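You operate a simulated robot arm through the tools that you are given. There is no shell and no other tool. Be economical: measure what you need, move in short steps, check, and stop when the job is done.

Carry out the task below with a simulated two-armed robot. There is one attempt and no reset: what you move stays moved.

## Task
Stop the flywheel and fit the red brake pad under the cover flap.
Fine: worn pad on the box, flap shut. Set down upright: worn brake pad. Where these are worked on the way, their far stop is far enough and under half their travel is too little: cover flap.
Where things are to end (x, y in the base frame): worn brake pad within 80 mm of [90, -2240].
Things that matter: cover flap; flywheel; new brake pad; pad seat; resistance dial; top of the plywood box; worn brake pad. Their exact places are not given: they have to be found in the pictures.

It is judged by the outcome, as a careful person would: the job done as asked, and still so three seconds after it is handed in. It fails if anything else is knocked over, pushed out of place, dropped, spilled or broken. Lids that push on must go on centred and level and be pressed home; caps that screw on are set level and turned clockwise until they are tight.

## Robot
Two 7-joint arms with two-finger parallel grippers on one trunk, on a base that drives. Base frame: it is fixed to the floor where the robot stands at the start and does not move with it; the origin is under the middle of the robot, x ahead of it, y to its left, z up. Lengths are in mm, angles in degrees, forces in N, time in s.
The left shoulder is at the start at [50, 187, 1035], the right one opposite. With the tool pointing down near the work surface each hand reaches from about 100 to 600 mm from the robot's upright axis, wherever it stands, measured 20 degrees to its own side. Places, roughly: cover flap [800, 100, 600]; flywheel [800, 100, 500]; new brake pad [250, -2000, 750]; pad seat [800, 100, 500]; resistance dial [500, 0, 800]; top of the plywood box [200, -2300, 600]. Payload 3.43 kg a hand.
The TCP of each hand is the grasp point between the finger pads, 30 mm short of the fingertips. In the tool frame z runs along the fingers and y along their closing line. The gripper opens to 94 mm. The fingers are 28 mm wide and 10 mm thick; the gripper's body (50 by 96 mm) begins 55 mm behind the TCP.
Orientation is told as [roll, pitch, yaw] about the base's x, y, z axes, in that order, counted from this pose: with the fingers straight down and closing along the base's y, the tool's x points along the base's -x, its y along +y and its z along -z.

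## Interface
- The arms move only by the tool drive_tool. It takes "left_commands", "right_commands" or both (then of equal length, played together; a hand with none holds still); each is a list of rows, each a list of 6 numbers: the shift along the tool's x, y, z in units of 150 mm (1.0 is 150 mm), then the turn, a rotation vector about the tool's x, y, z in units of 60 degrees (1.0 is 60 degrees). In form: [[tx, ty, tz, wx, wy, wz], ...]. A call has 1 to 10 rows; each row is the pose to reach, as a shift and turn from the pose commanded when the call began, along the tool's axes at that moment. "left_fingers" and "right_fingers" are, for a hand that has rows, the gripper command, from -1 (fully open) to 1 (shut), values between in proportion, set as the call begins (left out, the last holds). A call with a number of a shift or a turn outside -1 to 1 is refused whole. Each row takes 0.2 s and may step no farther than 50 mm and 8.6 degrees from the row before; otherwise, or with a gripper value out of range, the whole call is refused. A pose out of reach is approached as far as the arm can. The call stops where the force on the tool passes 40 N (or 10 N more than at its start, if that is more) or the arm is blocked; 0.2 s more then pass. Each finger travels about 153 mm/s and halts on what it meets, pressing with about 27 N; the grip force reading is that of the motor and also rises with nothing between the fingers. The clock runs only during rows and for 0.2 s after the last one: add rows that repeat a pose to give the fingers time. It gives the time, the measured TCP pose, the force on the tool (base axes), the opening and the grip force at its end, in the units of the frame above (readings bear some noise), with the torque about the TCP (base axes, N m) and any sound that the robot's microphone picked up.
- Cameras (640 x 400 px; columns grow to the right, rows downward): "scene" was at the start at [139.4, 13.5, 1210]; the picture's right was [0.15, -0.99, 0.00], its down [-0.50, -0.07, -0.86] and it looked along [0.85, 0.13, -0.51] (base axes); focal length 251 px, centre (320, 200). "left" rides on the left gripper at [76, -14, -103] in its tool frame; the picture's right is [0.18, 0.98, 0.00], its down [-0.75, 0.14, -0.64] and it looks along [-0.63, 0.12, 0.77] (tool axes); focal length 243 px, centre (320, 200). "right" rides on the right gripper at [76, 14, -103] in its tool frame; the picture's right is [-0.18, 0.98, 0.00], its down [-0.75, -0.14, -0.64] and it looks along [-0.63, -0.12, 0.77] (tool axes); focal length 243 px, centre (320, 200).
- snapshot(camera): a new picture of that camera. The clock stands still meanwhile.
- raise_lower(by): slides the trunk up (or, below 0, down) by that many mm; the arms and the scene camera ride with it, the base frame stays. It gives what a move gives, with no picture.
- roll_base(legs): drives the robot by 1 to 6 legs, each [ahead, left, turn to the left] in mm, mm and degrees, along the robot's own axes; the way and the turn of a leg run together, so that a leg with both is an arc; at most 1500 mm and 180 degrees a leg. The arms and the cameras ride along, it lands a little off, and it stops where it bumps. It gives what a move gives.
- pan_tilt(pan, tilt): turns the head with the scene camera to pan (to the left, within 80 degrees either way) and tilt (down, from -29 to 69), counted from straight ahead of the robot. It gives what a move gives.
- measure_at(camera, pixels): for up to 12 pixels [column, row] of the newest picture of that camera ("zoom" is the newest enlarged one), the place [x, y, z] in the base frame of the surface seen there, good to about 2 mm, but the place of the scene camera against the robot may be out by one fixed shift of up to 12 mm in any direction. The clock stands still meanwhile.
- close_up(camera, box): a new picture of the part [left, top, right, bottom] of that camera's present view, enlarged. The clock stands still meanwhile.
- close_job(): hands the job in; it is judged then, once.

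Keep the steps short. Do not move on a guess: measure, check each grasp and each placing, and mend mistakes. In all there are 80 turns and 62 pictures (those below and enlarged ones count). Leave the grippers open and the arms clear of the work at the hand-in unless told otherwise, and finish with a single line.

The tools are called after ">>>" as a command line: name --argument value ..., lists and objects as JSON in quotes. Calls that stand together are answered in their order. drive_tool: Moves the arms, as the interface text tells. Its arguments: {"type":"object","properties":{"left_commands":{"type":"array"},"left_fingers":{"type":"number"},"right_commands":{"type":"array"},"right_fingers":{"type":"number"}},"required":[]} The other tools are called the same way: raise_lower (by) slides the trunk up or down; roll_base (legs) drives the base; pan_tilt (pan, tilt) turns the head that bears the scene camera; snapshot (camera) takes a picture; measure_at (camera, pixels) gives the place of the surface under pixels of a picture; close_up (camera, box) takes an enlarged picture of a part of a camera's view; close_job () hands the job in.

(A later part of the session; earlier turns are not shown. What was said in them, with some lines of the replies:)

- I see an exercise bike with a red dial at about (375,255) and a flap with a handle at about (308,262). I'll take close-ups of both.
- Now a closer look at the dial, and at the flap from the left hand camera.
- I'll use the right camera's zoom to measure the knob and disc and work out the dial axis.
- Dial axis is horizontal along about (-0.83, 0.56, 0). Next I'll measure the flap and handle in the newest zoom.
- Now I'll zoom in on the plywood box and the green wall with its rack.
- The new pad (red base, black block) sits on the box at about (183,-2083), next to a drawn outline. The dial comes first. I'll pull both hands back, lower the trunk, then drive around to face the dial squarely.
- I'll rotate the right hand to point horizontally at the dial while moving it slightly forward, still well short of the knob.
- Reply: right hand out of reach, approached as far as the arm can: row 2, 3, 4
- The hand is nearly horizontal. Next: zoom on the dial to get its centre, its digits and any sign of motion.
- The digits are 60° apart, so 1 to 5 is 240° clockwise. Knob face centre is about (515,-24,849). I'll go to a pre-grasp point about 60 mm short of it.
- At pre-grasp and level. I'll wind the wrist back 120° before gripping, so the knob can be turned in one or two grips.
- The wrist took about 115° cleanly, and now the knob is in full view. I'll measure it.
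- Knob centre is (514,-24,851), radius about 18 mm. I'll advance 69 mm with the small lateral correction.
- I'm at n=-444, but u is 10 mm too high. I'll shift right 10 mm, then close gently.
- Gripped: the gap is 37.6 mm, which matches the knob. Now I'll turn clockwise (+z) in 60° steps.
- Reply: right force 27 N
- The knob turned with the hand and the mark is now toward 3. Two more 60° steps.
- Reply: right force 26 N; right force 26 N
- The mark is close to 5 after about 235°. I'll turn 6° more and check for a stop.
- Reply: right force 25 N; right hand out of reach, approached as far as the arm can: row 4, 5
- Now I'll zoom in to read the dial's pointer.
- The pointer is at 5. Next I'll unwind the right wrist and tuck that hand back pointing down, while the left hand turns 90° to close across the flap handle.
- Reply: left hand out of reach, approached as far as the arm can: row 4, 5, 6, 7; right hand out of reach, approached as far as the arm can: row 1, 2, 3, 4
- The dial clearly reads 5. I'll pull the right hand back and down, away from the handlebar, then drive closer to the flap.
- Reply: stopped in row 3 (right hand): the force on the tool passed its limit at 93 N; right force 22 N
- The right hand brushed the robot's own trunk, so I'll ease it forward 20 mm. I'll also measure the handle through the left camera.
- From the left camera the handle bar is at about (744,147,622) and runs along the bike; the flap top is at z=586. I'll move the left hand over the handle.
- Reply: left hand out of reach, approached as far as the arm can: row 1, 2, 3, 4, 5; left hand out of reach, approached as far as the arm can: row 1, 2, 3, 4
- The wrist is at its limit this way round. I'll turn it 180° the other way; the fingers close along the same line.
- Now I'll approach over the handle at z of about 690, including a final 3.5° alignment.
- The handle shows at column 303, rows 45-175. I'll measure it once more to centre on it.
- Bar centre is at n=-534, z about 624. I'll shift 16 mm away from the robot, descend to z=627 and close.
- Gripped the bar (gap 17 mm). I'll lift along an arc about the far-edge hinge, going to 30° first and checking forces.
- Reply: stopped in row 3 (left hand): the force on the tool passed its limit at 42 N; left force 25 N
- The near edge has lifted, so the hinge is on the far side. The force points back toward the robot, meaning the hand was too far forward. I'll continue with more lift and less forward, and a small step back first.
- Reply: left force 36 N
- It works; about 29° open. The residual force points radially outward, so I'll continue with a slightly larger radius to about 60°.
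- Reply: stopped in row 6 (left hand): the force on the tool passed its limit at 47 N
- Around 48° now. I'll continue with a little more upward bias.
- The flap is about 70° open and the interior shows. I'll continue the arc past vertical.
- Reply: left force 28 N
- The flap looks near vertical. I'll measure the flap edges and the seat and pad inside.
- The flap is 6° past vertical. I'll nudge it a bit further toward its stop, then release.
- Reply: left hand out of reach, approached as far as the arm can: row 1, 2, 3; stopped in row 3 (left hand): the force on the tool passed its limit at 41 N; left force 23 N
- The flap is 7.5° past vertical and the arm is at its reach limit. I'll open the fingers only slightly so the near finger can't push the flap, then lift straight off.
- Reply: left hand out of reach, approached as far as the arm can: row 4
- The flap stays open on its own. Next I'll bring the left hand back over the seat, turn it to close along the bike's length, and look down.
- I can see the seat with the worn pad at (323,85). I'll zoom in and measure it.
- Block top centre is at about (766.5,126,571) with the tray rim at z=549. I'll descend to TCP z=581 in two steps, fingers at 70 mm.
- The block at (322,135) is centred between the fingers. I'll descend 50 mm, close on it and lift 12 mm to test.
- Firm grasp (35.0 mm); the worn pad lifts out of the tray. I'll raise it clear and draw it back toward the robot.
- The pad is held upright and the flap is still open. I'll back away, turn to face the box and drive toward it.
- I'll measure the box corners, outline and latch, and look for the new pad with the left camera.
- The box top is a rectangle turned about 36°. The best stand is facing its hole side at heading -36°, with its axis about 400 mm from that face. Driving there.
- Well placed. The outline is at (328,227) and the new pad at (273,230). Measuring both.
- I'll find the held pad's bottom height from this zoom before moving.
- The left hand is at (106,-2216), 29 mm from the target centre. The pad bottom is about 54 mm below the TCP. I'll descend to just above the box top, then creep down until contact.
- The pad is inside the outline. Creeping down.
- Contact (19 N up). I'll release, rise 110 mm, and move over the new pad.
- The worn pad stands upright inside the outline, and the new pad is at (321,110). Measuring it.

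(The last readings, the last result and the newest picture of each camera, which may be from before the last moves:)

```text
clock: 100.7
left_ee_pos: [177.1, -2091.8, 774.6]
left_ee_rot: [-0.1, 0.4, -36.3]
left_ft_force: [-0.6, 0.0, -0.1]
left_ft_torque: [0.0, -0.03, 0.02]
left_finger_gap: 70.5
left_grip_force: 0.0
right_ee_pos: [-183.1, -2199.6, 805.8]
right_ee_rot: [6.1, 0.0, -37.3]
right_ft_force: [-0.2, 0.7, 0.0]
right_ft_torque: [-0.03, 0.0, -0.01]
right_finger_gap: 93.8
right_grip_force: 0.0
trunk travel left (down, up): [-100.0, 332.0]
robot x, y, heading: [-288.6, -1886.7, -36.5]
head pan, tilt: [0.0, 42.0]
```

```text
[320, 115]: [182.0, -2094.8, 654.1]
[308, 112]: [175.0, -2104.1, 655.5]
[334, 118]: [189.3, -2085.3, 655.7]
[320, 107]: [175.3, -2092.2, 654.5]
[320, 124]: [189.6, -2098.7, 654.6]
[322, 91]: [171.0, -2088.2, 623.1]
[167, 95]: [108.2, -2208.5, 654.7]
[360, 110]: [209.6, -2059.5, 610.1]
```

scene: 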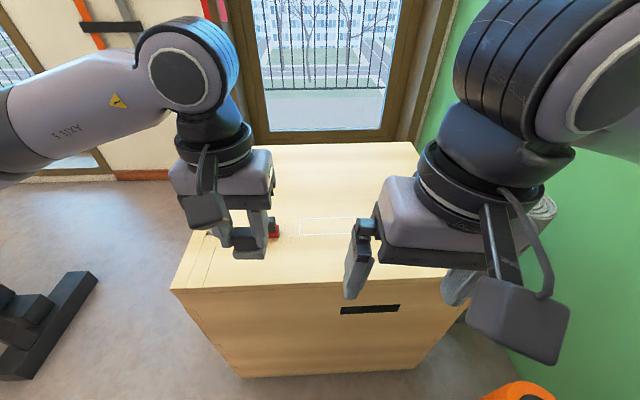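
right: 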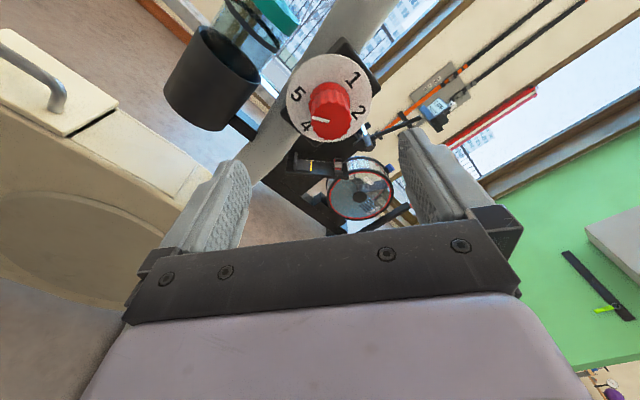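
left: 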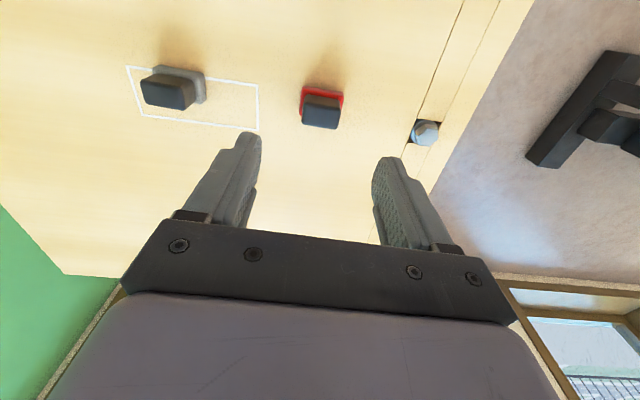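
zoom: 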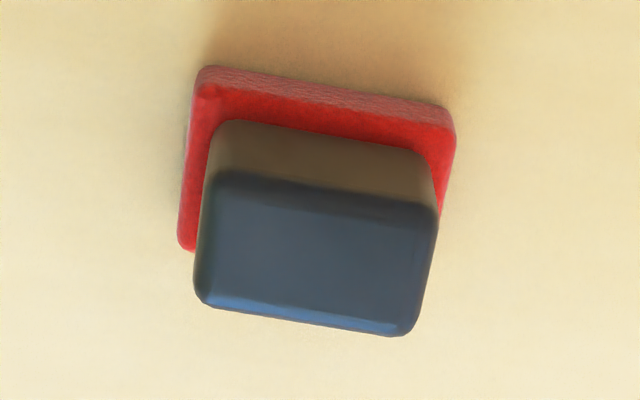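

Block top centre is (184,-2094.5,655) and aligned. I'll descend to z=666, the same grip height as before, then close and lift.

>>> drive_tool --left_commands '[[-0.048, 0.013, 0.15, 0, 0, 0], [-0.048, 0.013, 0.35, 0, 0, 0], [-0.048, 0.013, 0.55, 0, 0, 0], [-0.048, 0.013, 0.724, 0, 0, 0], [-0.048, 0.013, 0.724, 0, 0, 0]]'

>>> drive_tool --left_commands '[[0, 0, 0, 0, 0, 0], [0, 0, 0, 0, 0, 0], [0, 0, 0, 0, 0, 0], [0, 0, 0, 0, 0, 0]]' --left_fingers 1

>>> drive_tool --left_commands '[[0, 0, -0.25, 0, 0, 0], [0, 0, -0.5, 0, 0, 0], [0, 0, -0.75, 0, 0, 0], [0.25, 0, -0.85, 0, 0, 0], [0.5, 0, -0.85, 0, 0, 0], [0.75, 0, -0.85, 0, 0, 0], [1.0, 0, -0.85, 0, 0, 0]]'

>>> close_up --camera "left" --box '[240, 80, 400, 220]'

>>> snapshot --camera "scene"

```text
clock: 101.9
left_ee_pos: [181.7, -2095.0, 665.8]
left_ee_rot: [-0.2, 0.6, -36.4]
left_ft_force: [-0.9, 0.4, -0.3]
left_ft_torque: [-0.01, -0.03, 0.0]
left_finger_gap: 70.4
left_grip_force: 0.1
right_ee_pos: [-181.6, -2198.1, 805.1]
right_ee_rot: [6.2, 0.0, -37.3]
right_ft_force: [-1.1, -1.0, 0.0]
right_ft_torque: [0.03, -0.02, 0.01]
right_finger_gap: 93.8
right_grip_force: 0.1
trunk travel left (down, up): [-100.0, 332.0]
robot x, y, heading: [-285.0, -1881.7, -36.6]
head pan, tilt: [0.0, 42.0]
```

```text
clock: 102.9
left_ee_pos: [182.3, -2094.3, 666.9]
left_ee_rot: [-0.1, 0.4, -36.4]
left_ft_force: [0.4, 0.3, -0.1]
left_ft_torque: [0.03, 0.0, 0.0]
left_finger_gap: 35.1
left_grip_force: 26.8
right_ee_pos: [-181.9, -2199.5, 805.9]
right_ee_rot: [6.2, 0.0, -37.3]
right_ft_force: [0.5, 0.4, 0.4]
right_ft_torque: [-0.03, 0.02, 0.01]
right_finger_gap: 93.9
right_grip_force: 0.0
trunk travel left (down, up): [-100.0, 332.0]
robot x, y, heading: [-286.8, -1880.9, -36.5]
head pan, tilt: [0.0, 42.0]
```

```text
clock: 104.5
left_ee_pos: [62.6, -2006.3, 794.7]
left_ee_rot: [-0.1, 0.5, -36.3]
left_ft_force: [-0.5, -0.9, -0.7]
left_ft_torque: [-0.01, 0.0, -0.02]
left_finger_gap: 35.1
left_grip_force: 27.0
right_ee_pos: [-182.2, -2198.5, 805.0]
right_ee_rot: [6.2, 0.1, -37.3]
right_ft_force: [0.9, 0.9, 0.0]
right_ft_torque: [-0.01, 0.0, 0.0]
right_finger_gap: 93.9
right_grip_force: 0.0
trunk travel left (down, up): [-100.0, 332.0]
robot x, y, heading: [-286.4, -1885.9, -36.7]
head pan, tilt: [0.0, 42.0]
```

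```text
2.86 times, centred on (320, 150) of left
```

zoom: 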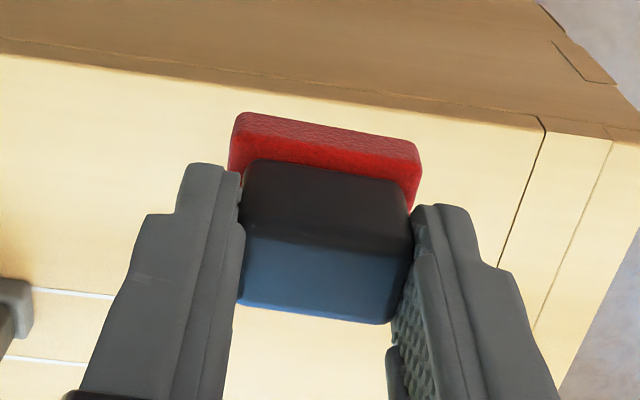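

```text
14 pictures are left
```

scene: 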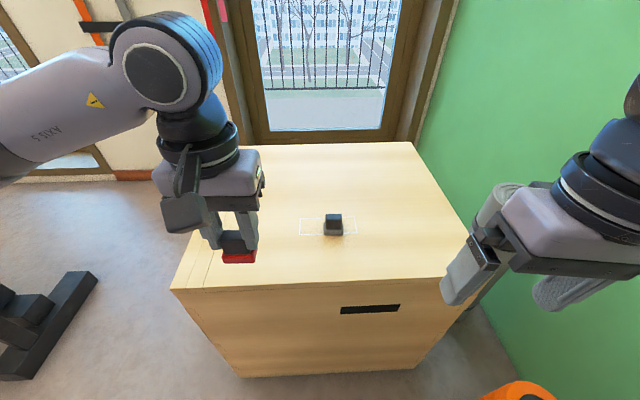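

The new pad is held just as the worn one was, and the worn pad stands upright in the outline. I'll bring the right hand back in and retrace the route to the bike.

>>> drive_tool --right_commands '[[0, 0.2, 0, 0, 0, 0], [0, 0.4, 0, 0, 0, 0], [0, 0.6, 0, 0, 0, 0], [0, 0.7, 0, 0, 0, 0]]'

>>> roll_base --legs '[[0, 0, -53], [-430, 0, 0], [0, 288, 0], [-1100, 0, 0], [-850, 0, 0], [0, 40, 0]]'

>>> roll_base --legs '[[0, 0, 55]]'

```text
clock: 105.5
left_ee_pos: [63.1, -2004.5, 794.8]
left_ee_rot: [-0.2, 0.5, -36.4]
left_ft_force: [1.0, 0.1, -0.6]
left_ft_torque: [0.01, -0.03, -0.01]
left_finger_gap: 34.9
left_grip_force: 27.0
right_ee_pos: [-120.3, -2115.5, 816.3]
right_ee_rot: [6.2, -0.2, -37.4]
right_ft_force: [0.1, 0.6, -0.3]
right_ft_torque: [-0.03, 0.01, 0.0]
right_finger_gap: 94.1
right_grip_force: 0.1
trunk travel left (down, up): [-100.0, 332.0]
robot x, y, heading: [-287.2, -1883.8, -36.4]
head pan, tilt: [0.0, 42.0]
```

```text
clock: 123.2
left_ee_pos: [188.3, 130.7, 793.6]
left_ee_rot: [-0.1, 0.4, -90.5]
left_ft_force: [-0.2, -0.3, -0.9]
left_ft_torque: [0.01, -0.03, 0.03]
left_finger_gap: 34.9
left_grip_force: 26.8
right_ee_pos: [-6.4, 215.6, 817.1]
right_ee_rot: [6.3, 0.0, -91.5]
right_ft_force: [-0.5, -0.8, -0.1]
right_ft_torque: [0.02, 0.01, 0.0]
right_finger_gap: 94.1
right_grip_force: 0.1
trunk travel left (down, up): [-100.0, 332.0]
robot x, y, heading: [84.5, 487.3, -90.6]
head pan, tilt: [0.0, 42.0]
```

```text
clock: 126.0
left_ee_pos: [431.9, 363.0, 794.0]
left_ee_rot: [-0.2, 0.5, -36.5]
left_ft_force: [-0.4, -0.4, 0.1]
left_ft_torque: [-0.02, 0.02, 0.0]
left_finger_gap: 35.1
left_grip_force: 26.7
right_ee_pos: [248.5, 255.6, 817.2]
right_ee_rot: [6.1, 0.0, -37.6]
right_ft_force: [-1.0, 0.5, -1.0]
right_ft_torque: [-0.03, -0.04, 0.0]
right_finger_gap: 94.0
right_grip_force: 0.1
trunk travel left (down, up): [-100.0, 332.0]
robot x, y, heading: [83.6, 489.5, -36.7]
head pan, tilt: [0.0, 42.0]
```

I'll correct the heading and move in, about 25 mm closer than before to make closing the flap easier.

>>> roll_base --legs '[[0, 0, 2.2], [285, -12, 0]]'

>>> pan_tilt --pan 8 --tilt 30

>>> snapshot --camera "scene"

```text
clock: 128.5
left_ee_pos: [660.4, 205.0, 794.0]
left_ee_rot: [-0.3, 0.4, -34.9]
left_ft_force: [-0.3, -0.2, -0.8]
left_ft_torque: [0.0, 0.03, 0.02]
left_finger_gap: 34.8
left_grip_force: 26.7
right_ee_pos: [479.8, 91.5, 817.9]
right_ee_rot: [6.2, 0.0, -35.8]
right_ft_force: [1.6, 0.2, 0.0]
right_ft_torque: [-0.01, 0.0, 0.01]
right_finger_gap: 94.0
right_grip_force: 0.0
trunk travel left (down, up): [-100.0, 332.0]
robot x, y, heading: [304.7, 319.6, -35.1]
head pan, tilt: [0.0, 42.0]
stopped in leg 2: the robot was blocked; the commanded pose is now the measured one
```

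```text
clock: 129.2
left_ee_pos: [659.2, 205.1, 794.1]
left_ee_rot: [-0.2, 0.5, -34.9]
left_ft_force: [1.2, -0.6, -1.2]
left_ft_torque: [0.0, 0.0, 0.01]
left_finger_gap: 34.6
left_grip_force: 27.3
right_ee_pos: [479.7, 91.5, 817.1]
right_ee_rot: [6.2, 0.0, -36.0]
right_ft_force: [-0.4, 0.4, 0.3]
right_ft_torque: [-0.01, -0.03, -0.03]
right_finger_gap: 94.2
right_grip_force: 0.1
trunk travel left (down, up): [-100.0, 332.0]
robot x, y, heading: [304.3, 316.2, -35.1]
head pan, tilt: [8.0, 30.0]
```

```text
13 pictures are left
```

scene: 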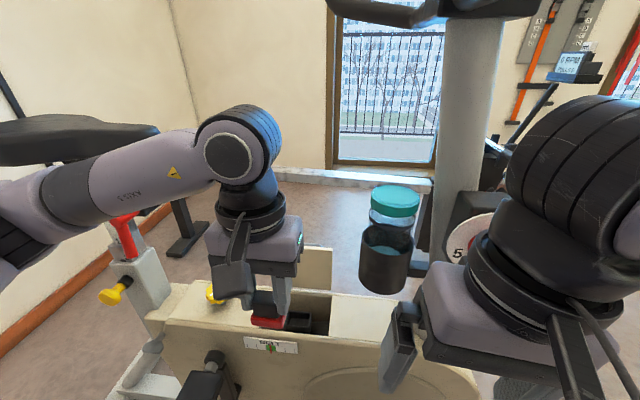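

Touched something at the end of the move and stopped. I'll back off 12 mm and re-read.

>>> roll_base --legs '[[-12, 0, 0.5]]'

>>> close_up --camera "scene" --box '[140, 260, 300, 400]'

```text
clock: 130.0
left_ee_pos: [651.5, 214.4, 795.2]
left_ee_rot: [-0.1, 0.5, -34.4]
left_ft_force: [-0.4, 1.4, -0.3]
left_ft_torque: [0.0, -0.01, 0.04]
left_finger_gap: 34.9
left_grip_force: 26.7
right_ee_pos: [471.8, 99.9, 816.5]
right_ee_rot: [6.2, 0.1, -35.4]
right_ft_force: [-0.4, 0.5, 0.5]
right_ft_torque: [-0.01, 0.0, 0.0]
right_finger_gap: 94.1
right_grip_force: 0.0
trunk travel left (down, up): [-100.0, 332.0]
robot x, y, heading: [296.4, 320.3, -34.6]
head pan, tilt: [8.0, 30.0]
```

```text
2.86 times, centred on (220, 330) of scene
```

zoom: 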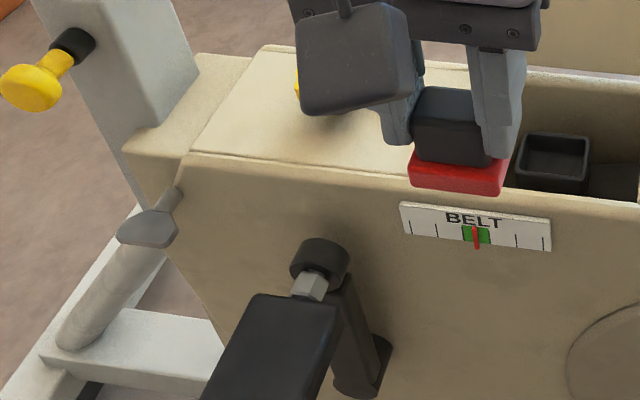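

Nothing shifted. I'll move over the seat to (765,127), then down to z=645, still above the tray.

>>> drive_tool --left_commands '[[-0.24, -0.014, 0, 0, 0, 0], [-0.48, -0.028, 0, 0, 0, 0], [-0.72, -0.042, 0, 0, 0, 0], [-0.955, -0.055, 0, 0, 0, 0], [-0.955, -0.055, 0.25, 0, 0, 0], [-0.955, -0.055, 0.5, 0, 0, 0], [-0.955, -0.055, 0.75, 0, 0, 0], [-0.955, -0.055, 1.0, 0, 0, 0], [-0.955, -0.055, 1.0, 0, 0, 0]]'

>>> close_up --camera "left" --box '[240, 60, 400, 200]'

```text
clock: 132.0
left_ee_pos: [761.9, 126.7, 642.2]
left_ee_rot: [-0.2, 0.5, -34.4]
left_ft_force: [0.4, -0.2, -0.7]
left_ft_torque: [-0.01, -0.01, 0.01]
left_finger_gap: 34.9
left_grip_force: 26.6
right_ee_pos: [472.7, 100.9, 817.2]
right_ee_rot: [6.1, 0.0, -35.5]
right_ft_force: [0.3, 0.0, 0.6]
right_ft_torque: [-0.04, 0.01, 0.0]
right_finger_gap: 94.0
right_grip_force: 0.0
trunk travel left (down, up): [-100.0, 332.0]
robot x, y, heading: [297.5, 327.1, -34.5]
head pan, tilt: [8.0, 30.0]
```

```text
2.86 times, centred on (320, 130) of left
```

zoom: 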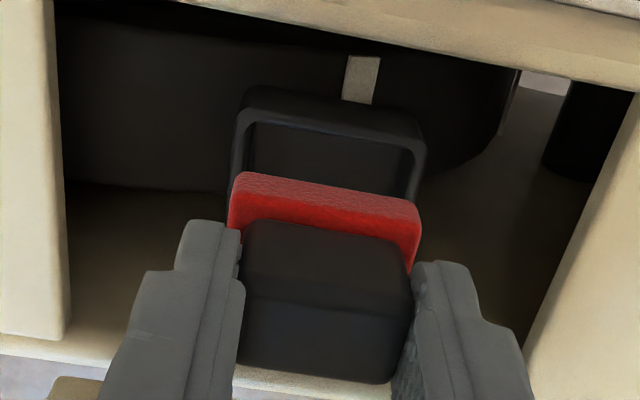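

The flywheel mark (360,80) hasn't moved since my last look, so the wheel is stopped. Now I'll check the pad's position against the tray.

>>> measure_at --camera "zoom" --pixels '[[240, 140], [422, 155], [330, 98], [332, 118], [250, 128], [412, 150], [233, 205], [416, 230], [325, 190], [325, 205], [235, 225], [412, 250]]'

```text
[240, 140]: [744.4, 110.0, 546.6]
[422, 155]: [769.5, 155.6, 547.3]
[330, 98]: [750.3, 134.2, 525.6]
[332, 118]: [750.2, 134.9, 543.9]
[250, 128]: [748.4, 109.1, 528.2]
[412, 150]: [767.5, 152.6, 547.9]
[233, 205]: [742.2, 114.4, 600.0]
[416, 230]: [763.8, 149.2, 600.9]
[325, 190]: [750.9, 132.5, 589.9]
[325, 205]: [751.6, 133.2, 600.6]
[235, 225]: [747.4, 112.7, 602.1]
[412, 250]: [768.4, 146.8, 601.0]
```

The pad needs +1.8 mm along the bike and 3.3 mm away from the robot. I'll correct that and descend until it just enters the tray.

>>> drive_tool --left_commands '[[-0.022, 0.012, 0, 0, 0, 0], [-0.022, 0.012, 0.1, 0, 0, 0], [-0.022, 0.012, 0.2, 0, 0, 0], [-0.022, 0.012, 0.26, 0, 0, 0], [-0.022, 0.012, 0.26, 0, 0, 0]]'

>>> close_up --camera "left" --box '[240, 60, 400, 200]'

```text
clock: 133.2
left_ee_pos: [766.8, 130.1, 602.7]
left_ee_rot: [-0.1, 0.5, -34.4]
left_ft_force: [-0.2, -0.7, -0.5]
left_ft_torque: [0.01, 0.0, 0.02]
left_finger_gap: 34.7
left_grip_force: 27.5
right_ee_pos: [473.0, 100.0, 816.9]
right_ee_rot: [6.2, 0.0, -35.4]
right_ft_force: [-0.4, -0.3, -0.6]
right_ft_torque: [0.01, 0.01, 0.01]
right_finger_gap: 94.0
right_grip_force: 0.1
trunk travel left (down, up): [-100.0, 332.0]
robot x, y, heading: [291.8, 323.3, -34.8]
head pan, tilt: [8.0, 30.0]
```

```text
2.86 times, centred on (320, 130) of left
```

zoom: 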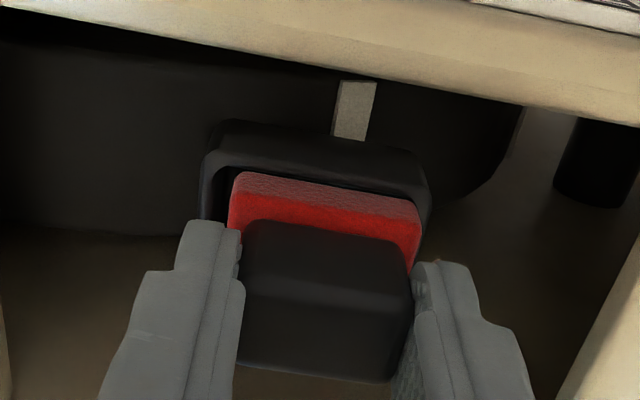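

The pad sits about 3 mm too far along the bike. I'll shift it back 3 mm and creep down into the tray.

>>> drive_tool --left_commands '[[0, -0.02, 0, 0, 0, 0], [0, -0.02, 0.03, 0, 0, 0], [0, -0.02, 0.06, 0, 0, 0], [0, -0.02, 0.06, 0, 0, 0]]'

>>> drive_tool --left_commands '[[0, 0, 0.02, 0, 0, 0], [0, 0, 0.04, 0, 0, 0], [0, 0, 0.055, 0, 0, 0], [0, 0, 0.07, 0, 0, 0]]'

>>> close_up --camera "left" --box '[240, 60, 400, 200]'

```text
clock: 134.2
left_ee_pos: [764.1, 125.6, 594.9]
left_ee_rot: [-0.2, 0.5, -34.5]
left_ft_force: [0.0, 0.0, -1.0]
left_ft_torque: [0.01, -0.01, -0.01]
left_finger_gap: 34.7
left_grip_force: 27.2
right_ee_pos: [472.2, 100.0, 816.1]
right_ee_rot: [6.2, 0.0, -35.4]
right_ft_force: [-0.4, 0.6, -0.6]
right_ft_torque: [-0.02, 0.01, 0.03]
right_finger_gap: 93.7
right_grip_force: 0.1
trunk travel left (down, up): [-100.0, 332.0]
robot x, y, heading: [299.7, 323.2, -35.1]
head pan, tilt: [8.0, 30.0]
```

```text
clock: 135.2
left_ee_pos: [764.5, 125.5, 584.7]
left_ee_rot: [-0.2, 0.5, -34.4]
left_ft_force: [0.5, -0.1, 1.2]
left_ft_torque: [0.04, -0.03, 0.02]
left_finger_gap: 34.8
left_grip_force: 27.1
right_ee_pos: [471.7, 99.4, 817.1]
right_ee_rot: [6.2, 0.1, -35.3]
right_ft_force: [0.1, 0.4, 0.7]
right_ft_torque: [-0.01, -0.02, 0.02]
right_finger_gap: 94.0
right_grip_force: 0.0
trunk travel left (down, up): [-100.0, 332.0]
robot x, y, heading: [298.9, 324.9, -35.0]
head pan, tilt: [8.0, 30.0]
```

```text
2.86 times, centred on (320, 130) of left
```

zoom: 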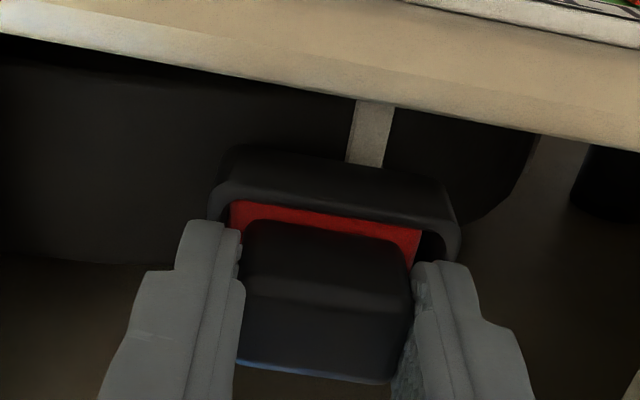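

The pad is inside the tray with no side force. I'll go down gently until it bottoms out.

>>> drive_tool --left_commands '[[0, 0, 0.008, 0, 0, 0], [0, 0, 0.016, 0, 0, 0], [0, 0, 0.024, 0, 0, 0], [0, 0, 0.03, 0, 0, 0]]'

```text
clock: 136.2
left_ee_pos: [763.9, 126.5, 582.6]
left_ee_rot: [-0.2, 0.4, -34.5]
left_ft_force: [-1.5, 4.9, 15.4]
left_ft_torque: [0.32, 0.02, 0.02]
left_finger_gap: 34.8
left_grip_force: 26.5
right_ee_pos: [471.1, 100.8, 818.5]
right_ee_rot: [6.2, -0.2, -35.3]
right_ft_force: [0.5, 0.6, -0.6]
right_ft_torque: [0.02, -0.05, -0.01]
right_finger_gap: 93.9
right_grip_force: 0.2
trunk travel left (down, up): [-100.0, 332.0]
robot x, y, heading: [292.2, 320.6, -34.8]
head pan, tilt: [8.0, 30.0]
```

It bottomed out at z=582.6, the same height the worn pad sat. I'll release, rise, and turn the wrist for the flap handle.

>>> drive_tool --left_commands '[[0, 0, -0.01, 0, 0, 0], [0, 0, -0.01, 0, 0, 0], [0, 0, -0.01, 0, 0, 0]]' --left_fingers -0.5

>>> drive_tool --left_commands '[[0, 0, -0.2, 0, 0, 0], [0, 0, -0.45, 0, 0, 0], [0, 0, -0.7, 0, 0, 0], [0, 0, -0.95, 0, 0, 0]]'

>>> snapshot --camera "left"

>>> drive_tool --left_commands '[[0, 0, -0.05, 0, 0, -0.14], [0, 0, -0.1, 0, 0, -0.28], [0, 0, -0.15, 0, 0, -0.42], [0, 0, -0.2, 0, 0, -0.56], [0, 0, -0.25, 0, 0, -0.7], [0, 0, -0.27, 0, 0, -0.84], [0, 0, -0.27, 0, 0, -0.98]]'

>>> drive_tool --left_commands '[[0, 0, 0, 0, 0, -0.13], [0, 0, 0, 0, 0, -0.26], [0, 0, 0, 0, 0, -0.39], [0, 0, 0, 0, 0, -0.51]]' --left_fingers 0.3

```text
clock: 137.0
left_ee_pos: [764.3, 125.3, 581.5]
left_ee_rot: [-0.2, 0.5, -34.3]
left_ft_force: [0.3, 0.4, -0.3]
left_ft_torque: [0.03, 0.01, 0.04]
left_finger_gap: 70.4
left_grip_force: 0.0
right_ee_pos: [471.7, 100.1, 817.8]
right_ee_rot: [6.2, 0.1, -35.4]
right_ft_force: [0.3, -0.7, -0.5]
right_ft_torque: [0.01, -0.02, 0.02]
right_finger_gap: 94.1
right_grip_force: 0.0
trunk travel left (down, up): [-100.0, 332.0]
robot x, y, heading: [295.8, 324.3, -34.8]
head pan, tilt: [8.0, 30.0]
```

```text
clock: 138.0
left_ee_pos: [765.6, 125.4, 724.1]
left_ee_rot: [-0.1, 0.5, -34.4]
left_ft_force: [-0.5, 0.2, 0.3]
left_ft_torque: [-0.01, -0.03, -0.01]
left_finger_gap: 70.2
left_grip_force: 0.1
right_ee_pos: [472.2, 99.6, 816.8]
right_ee_rot: [6.2, 0.0, -35.4]
right_ft_force: [0.1, 0.4, 0.3]
right_ft_torque: [-0.01, 0.02, -0.02]
right_finger_gap: 94.0
right_grip_force: 0.0
trunk travel left (down, up): [-100.0, 332.0]
robot x, y, heading: [296.5, 322.5, -34.9]
head pan, tilt: [8.0, 30.0]
```

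```text
8 pictures are left
```

left: 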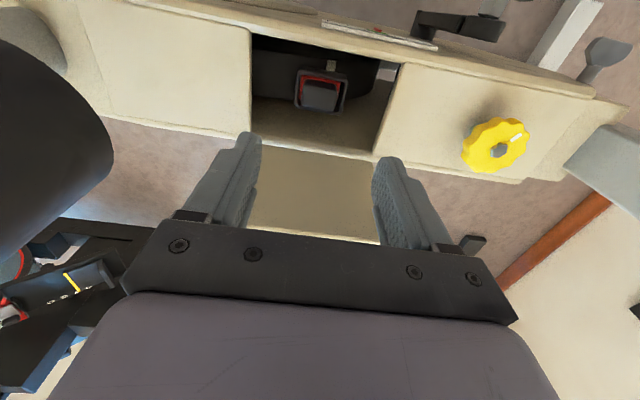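

```text
clock: 139.6
left_ee_pos: [767.1, 124.7, 764.7]
left_ee_rot: [0.3, 0.4, 24.6]
left_ft_force: [-0.1, -0.6, 0.4]
left_ft_torque: [-0.01, -0.01, -0.01]
left_finger_gap: 70.7
left_grip_force: 0.0
right_ee_pos: [472.2, 100.4, 817.0]
right_ee_rot: [6.1, -0.1, -35.4]
right_ft_force: [1.4, -0.1, 0.8]
right_ft_torque: [-0.06, 0.02, 0.01]
right_finger_gap: 94.1
right_grip_force: 0.1
trunk travel left (down, up): [-100.0, 332.0]
robot x, y, heading: [295.7, 320.5, -34.9]
head pan, tilt: [8.0, 30.0]
```

```text
clock: 140.6
left_ee_pos: [767.0, 124.6, 764.8]
left_ee_rot: [0.5, 0.2, 55.1]
left_ft_force: [-0.7, -0.6, 0.7]
left_ft_torque: [0.01, 0.04, 0.01]
left_finger_gap: 33.1
left_grip_force: 0.1
right_ee_pos: [472.3, 99.6, 817.0]
right_ee_rot: [6.2, 0.1, -35.5]
right_ft_force: [-0.2, 0.4, -0.2]
right_ft_torque: [-0.02, -0.01, -0.02]
right_finger_gap: 93.7
right_grip_force: 0.0
trunk travel left (down, up): [-100.0, 332.0]
robot x, y, heading: [294.8, 322.6, -34.5]
head pan, tilt: [8.0, 30.0]
```

The red pad sits in the tray. Next I'll look at the flap from the scene camera and measure its tilt.

>>> close_up --camera "scene" --box '[230, 220, 370, 330]'

>>> measure_at --camera "scene" --pixels '[[316, 251], [316, 262], [316, 272], [316, 282], [326, 252], [326, 280], [316, 249]]'

```text
3.64 times, centred on (300, 275) of scene
```

zoom: 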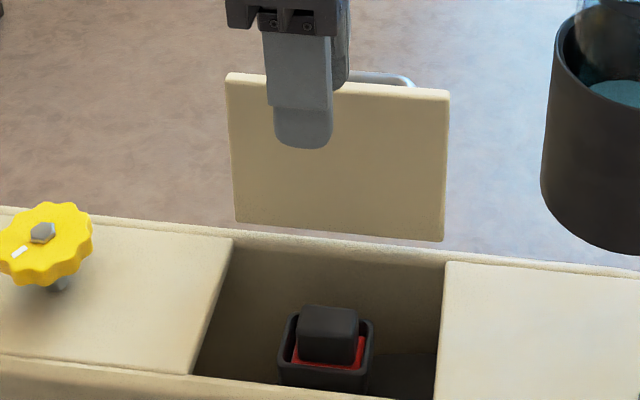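

```text
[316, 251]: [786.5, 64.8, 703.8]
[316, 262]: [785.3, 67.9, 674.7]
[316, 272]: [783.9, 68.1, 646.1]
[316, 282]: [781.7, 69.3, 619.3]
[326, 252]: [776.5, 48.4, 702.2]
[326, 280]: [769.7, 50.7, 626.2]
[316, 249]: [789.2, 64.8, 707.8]
```

The flap is still about 95° open, so the bar should be near (852,68,680). I'll go over the flap at z=765 first, then look before descending.

>>> drive_tool --left_commands '[[-0.005, -0.2, 0, 0, 0, 0], [-0.01, -0.4, 0, 0, 0, 0], [-0.015, -0.6, 0, 0, 0, 0], [-0.021, -0.684, 0, 0, 0, 0], [-0.021, -0.684, 0, 0, 0, 0]]'

>>> snapshot --camera "left"

```text
clock: 141.8
left_ee_pos: [852.6, 67.2, 762.9]
left_ee_rot: [0.5, 0.1, 55.0]
left_ft_force: [-1.3, 1.1, 0.5]
left_ft_torque: [0.03, 0.01, -0.01]
left_finger_gap: 32.9
left_grip_force: 0.1
right_ee_pos: [471.0, 99.4, 816.2]
right_ee_rot: [6.2, 0.0, -35.3]
right_ft_force: [-0.1, 0.5, 0.2]
right_ft_torque: [-0.02, -0.01, 0.01]
right_finger_gap: 94.1
right_grip_force: 0.0
trunk travel left (down, up): [-100.0, 332.0]
robot x, y, heading: [293.8, 321.2, -34.5]
head pan, tilt: [8.0, 30.0]
```

```text
6 pictures are left
```

left: 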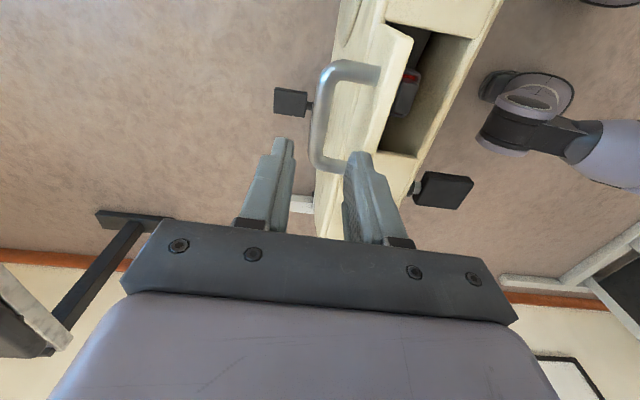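

The bar shows at column 320, between the fingers. Measuring bar and plate edge.

>>> measure_at --camera "left" --pixels '[[322, 90], [319, 115], [317, 140], [327, 115], [313, 115], [400, 55], [370, 140], [345, 68]]'

```text
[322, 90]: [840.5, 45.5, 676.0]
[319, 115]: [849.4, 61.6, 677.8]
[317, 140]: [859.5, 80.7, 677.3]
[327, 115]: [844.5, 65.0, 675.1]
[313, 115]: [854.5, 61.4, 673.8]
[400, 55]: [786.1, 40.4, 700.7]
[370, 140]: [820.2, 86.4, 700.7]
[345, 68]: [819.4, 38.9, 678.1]
```

The bar is at n=-666, right under the TCP. I'll descend to z=675 and grip it.

>>> drive_tool --left_commands '[[0, 0, 0.15, 0, 0, 0], [0, 0, 0.3, 0, 0, 0], [0, 0, 0.45, 0, 0, 0], [0, 0, 0.585, 0, 0, 0], [0, 0, 0.585, 0, 0, 0]]'

>>> drive_tool --left_commands '[[0, 0, 0, 0, 0, 0], [0, 0, 0, 0, 0, 0], [0, 0, 0, 0, 0, 0]]' --left_fingers 1

```text
clock: 143.0
left_ee_pos: [852.1, 69.7, 674.1]
left_ee_rot: [0.4, 0.1, 54.9]
left_ft_force: [0.4, 0.6, 0.6]
left_ft_torque: [0.01, 0.02, -0.02]
left_finger_gap: 32.7
left_grip_force: 0.1
right_ee_pos: [471.6, 99.5, 817.2]
right_ee_rot: [6.2, 0.0, -35.5]
right_ft_force: [0.4, -0.5, -0.9]
right_ft_torque: [0.01, 0.02, 0.01]
right_finger_gap: 93.8
right_grip_force: 0.0
trunk travel left (down, up): [-100.0, 332.0]
robot x, y, heading: [295.9, 324.8, -34.6]
head pan, tilt: [8.0, 30.0]
```

```text
clock: 143.8
left_ee_pos: [852.0, 70.3, 674.6]
left_ee_rot: [0.5, 0.1, 55.0]
left_ft_force: [-0.2, 1.0, -0.4]
left_ft_torque: [0.03, -0.04, 0.07]
left_finger_gap: 17.9
left_grip_force: 44.9
right_ee_pos: [472.3, 99.6, 817.2]
right_ee_rot: [6.2, 0.0, -35.4]
right_ft_force: [-0.2, -0.8, -0.1]
right_ft_torque: [0.01, 0.01, 0.02]
right_finger_gap: 94.0
right_grip_force: 0.0
trunk travel left (down, up): [-100.0, 332.0]
robot x, y, heading: [300.4, 326.3, -34.7]
head pan, tilt: [8.0, 30.0]
```

Gripped. From the open and closed bar positions the hinge is at (n=-622, z=587) with radius 95. I'll follow that arc back.

>>> drive_tool --left_commands '[[0, 0.053, -0.023, 0, 0, 0], [0, 0.107, -0.043, 0, 0, 0], [0, 0.161, -0.057, 0, 0, 0], [0, 0.215, -0.067, 0, 0, 0], [0, 0.271, -0.07, 0, 0, 0], [0, 0.326, -0.071, 0, 0, 0], [0, 0.381, -0.065, 0, 0, 0], [0, 0.435, -0.055, 0, 0, 0]]'

```text
clock: 145.6
left_ee_pos: [797.5, 105.3, 687.7]
left_ee_rot: [0.3, 0.3, 55.1]
left_ft_force: [-1.8, 5.2, 24.3]
left_ft_torque: [-0.1, -0.11, 0.24]
left_finger_gap: 13.6
left_grip_force: 45.0
right_ee_pos: [469.9, 100.4, 818.6]
right_ee_rot: [6.1, -0.2, -35.4]
right_ft_force: [0.1, -0.5, -0.4]
right_ft_torque: [-0.02, -0.02, 0.03]
right_finger_gap: 93.9
right_grip_force: 0.0
trunk travel left (down, up): [-100.0, 332.0]
robot x, y, heading: [295.2, 324.9, -34.9]
head pan, tilt: [8.0, 30.0]
```

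Tracking well. Continuing to nearly closed.

>>> drive_tool --left_commands '[[0, 0.053, -0.011, 0, 0, 0], [0, 0.105, 0.008, 0, 0, 0], [0, 0.155, 0.032, 0, 0, 0], [0, 0.202, 0.059, 0, 0, 0], [0, 0.247, 0.092, 0, 0, 0], [0, 0.289, 0.127, 0, 0, 0], [0, 0.328, 0.167, 0, 0, 0], [0, 0.363, 0.209, 0, 0, 0], [0, 0.394, 0.255, 0, 0, 0], [0, 0.415, 0.29, 0, 0, 0]]'

```text
clock: 147.8
left_ee_pos: [747.3, 139.8, 641.5]
left_ee_rot: [0.4, 0.3, 55.0]
left_ft_force: [-1.2, -17.5, -2.1]
left_ft_torque: [-0.48, -0.05, 1.18]
left_finger_gap: 13.2
left_grip_force: 45.0
right_ee_pos: [471.9, 98.9, 817.5]
right_ee_rot: [6.1, 0.0, -35.3]
right_ft_force: [0.1, 0.1, -1.1]
right_ft_torque: [0.03, 0.04, 0.01]
right_finger_gap: 93.9
right_grip_force: 0.0
trunk travel left (down, up): [-100.0, 332.0]
robot x, y, heading: [300.9, 325.4, -34.6]
head pan, tilt: [8.0, 30.0]
```

Nearly shut. Moving down the last ~15 mm.

>>> drive_tool --left_commands '[[0, 0.01, 0.03, 0, 0, 0], [0, 0.017, 0.055, 0, 0, 0], [0, 0.022, 0.08, 0, 0, 0], [0, 0.025, 0.1, 0, 0, 0]]'

>>> close_up --camera "scene" --box '[220, 260, 360, 370]'

```text
clock: 148.8
left_ee_pos: [743.3, 143.4, 632.3]
left_ee_rot: [0.0, 0.4, 55.1]
left_ft_force: [-2.1, -7.8, 31.1]
left_ft_torque: [-0.08, -0.05, 1.27]
left_finger_gap: 13.6
left_grip_force: 44.8
right_ee_pos: [470.8, 99.4, 818.0]
right_ee_rot: [6.2, -0.1, -35.3]
right_ft_force: [0.9, -0.7, -0.3]
right_ft_torque: [0.02, 0.02, 0.0]
right_finger_gap: 94.0
right_grip_force: 0.1
trunk travel left (down, up): [-100.0, 332.0]
robot x, y, heading: [296.8, 328.7, -34.6]
head pan, tilt: [8.0, 30.0]
```

```text
3.64 times, centred on (290, 315) of scene
```

zoom: 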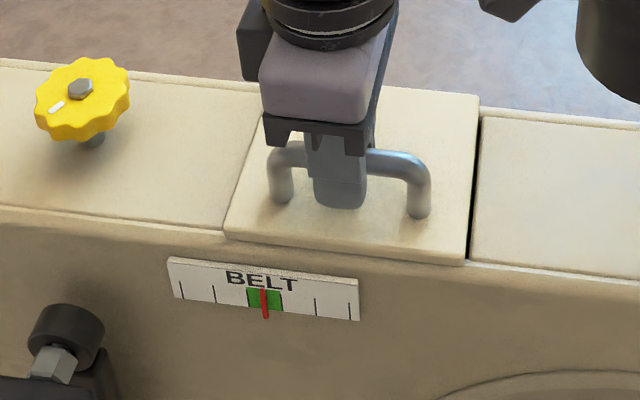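

The flap is shut, with 31 N of contact. I'll release, lift clear, and check it.

>>> drive_tool --left_commands '[[0, 0, 0, 0, 0, 0], [0, 0, 0, 0, 0, 0], [0, 0, 0, 0, 0, 0], [0, 0, 0, 0, 0, 0]]' --left_fingers -0.6

>>> drive_tool --left_commands '[[0, 0, -0.2, 0, 0, 0], [0, 0, -0.45, 0, 0, 0], [0, 0, -0.7, 0, 0, 0], [0, 0, -0.95, 0, 0, 0], [0, 0.3, -0.95, 0, 0, 0], [0, 0.6, -0.95, 0, 0, 0], [0, 0.9, -0.95, 0, 0, 0]]' --left_fingers -1

>>> close_up --camera "scene" --box '[220, 250, 400, 390]'

>>> measure_at --camera "zoom" --pixels '[[270, 130], [430, 130], [250, 210], [400, 235], [330, 135], [330, 222]]'

```text
clock: 149.8
left_ee_pos: [743.6, 143.8, 627.2]
left_ee_rot: [0.6, 0.2, 54.9]
left_ft_force: [-0.2, -0.5, -0.4]
left_ft_torque: [-0.02, 0.01, -0.01]
left_finger_gap: 75.2
left_grip_force: 0.0
right_ee_pos: [472.4, 100.1, 816.8]
right_ee_rot: [6.2, 0.0, -35.4]
right_ft_force: [0.5, 0.8, 0.4]
right_ft_torque: [0.01, 0.02, -0.04]
right_finger_gap: 93.9
right_grip_force: 0.1
trunk travel left (down, up): [-100.0, 332.0]
robot x, y, heading: [296.5, 323.9, -34.8]
head pan, tilt: [8.0, 30.0]
```

```text
clock: 151.4
left_ee_pos: [636.2, 220.8, 770.0]
left_ee_rot: [0.5, 0.1, 55.0]
left_ft_force: [-0.8, 0.2, -0.4]
left_ft_torque: [0.01, -0.02, 0.02]
left_finger_gap: 93.6
left_grip_force: 0.2
right_ee_pos: [472.1, 100.6, 816.6]
right_ee_rot: [6.2, 0.0, -35.3]
right_ft_force: [0.0, -0.3, -0.7]
right_ft_torque: [0.01, 0.0, 0.0]
right_finger_gap: 94.0
right_grip_force: 0.1
trunk travel left (down, up): [-100.0, 332.0]
robot x, y, heading: [295.0, 323.3, -34.5]
head pan, tilt: [8.0, 30.0]
```

```text
2.86 times, centred on (310, 320) of scene
```

zoom: 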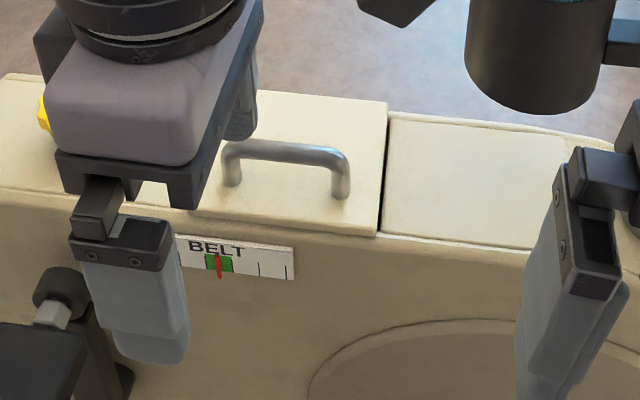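

```text
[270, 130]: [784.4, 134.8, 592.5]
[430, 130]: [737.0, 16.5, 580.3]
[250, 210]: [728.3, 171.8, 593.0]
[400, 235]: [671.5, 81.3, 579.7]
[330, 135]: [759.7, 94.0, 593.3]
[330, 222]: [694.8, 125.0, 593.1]
```

The flap top reads z=592.5 to 593.3 across its surface, level and the same as at the start. I'll back away so the arms are well clear, then hand in.

>>> roll_base --legs '[[-200, 0, 0]]'

>>> close_job

```text
clock: 153.0
left_ee_pos: [471.7, 335.7, 771.2]
left_ee_rot: [0.5, 0.2, 55.1]
left_ft_force: [0.8, 0.6, -0.2]
left_ft_torque: [-0.04, 0.0, 0.04]
left_finger_gap: 94.1
left_grip_force: 0.0
right_ee_pos: [307.4, 214.3, 817.2]
right_ee_rot: [6.3, -0.1, -35.4]
right_ft_force: [-0.5, 0.2, -0.4]
right_ft_torque: [0.02, -0.01, 0.03]
right_finger_gap: 94.0
right_grip_force: 0.0
trunk travel left (down, up): [-100.0, 332.0]
robot x, y, heading: [131.1, 438.4, -34.4]
head pan, tilt: [8.0, 30.0]
```

```text
The job is handed in.
```

The job is handed in: dial turned to 5 and the flywheel still, red pad seated in the tray, worn pad upright on the box about 30 mm from its mark, flap shut and level, and the only unplanned contacts were a brush of the right hand against the robot's own trunk and one light base bump near the bike that shifted nothing I could see.
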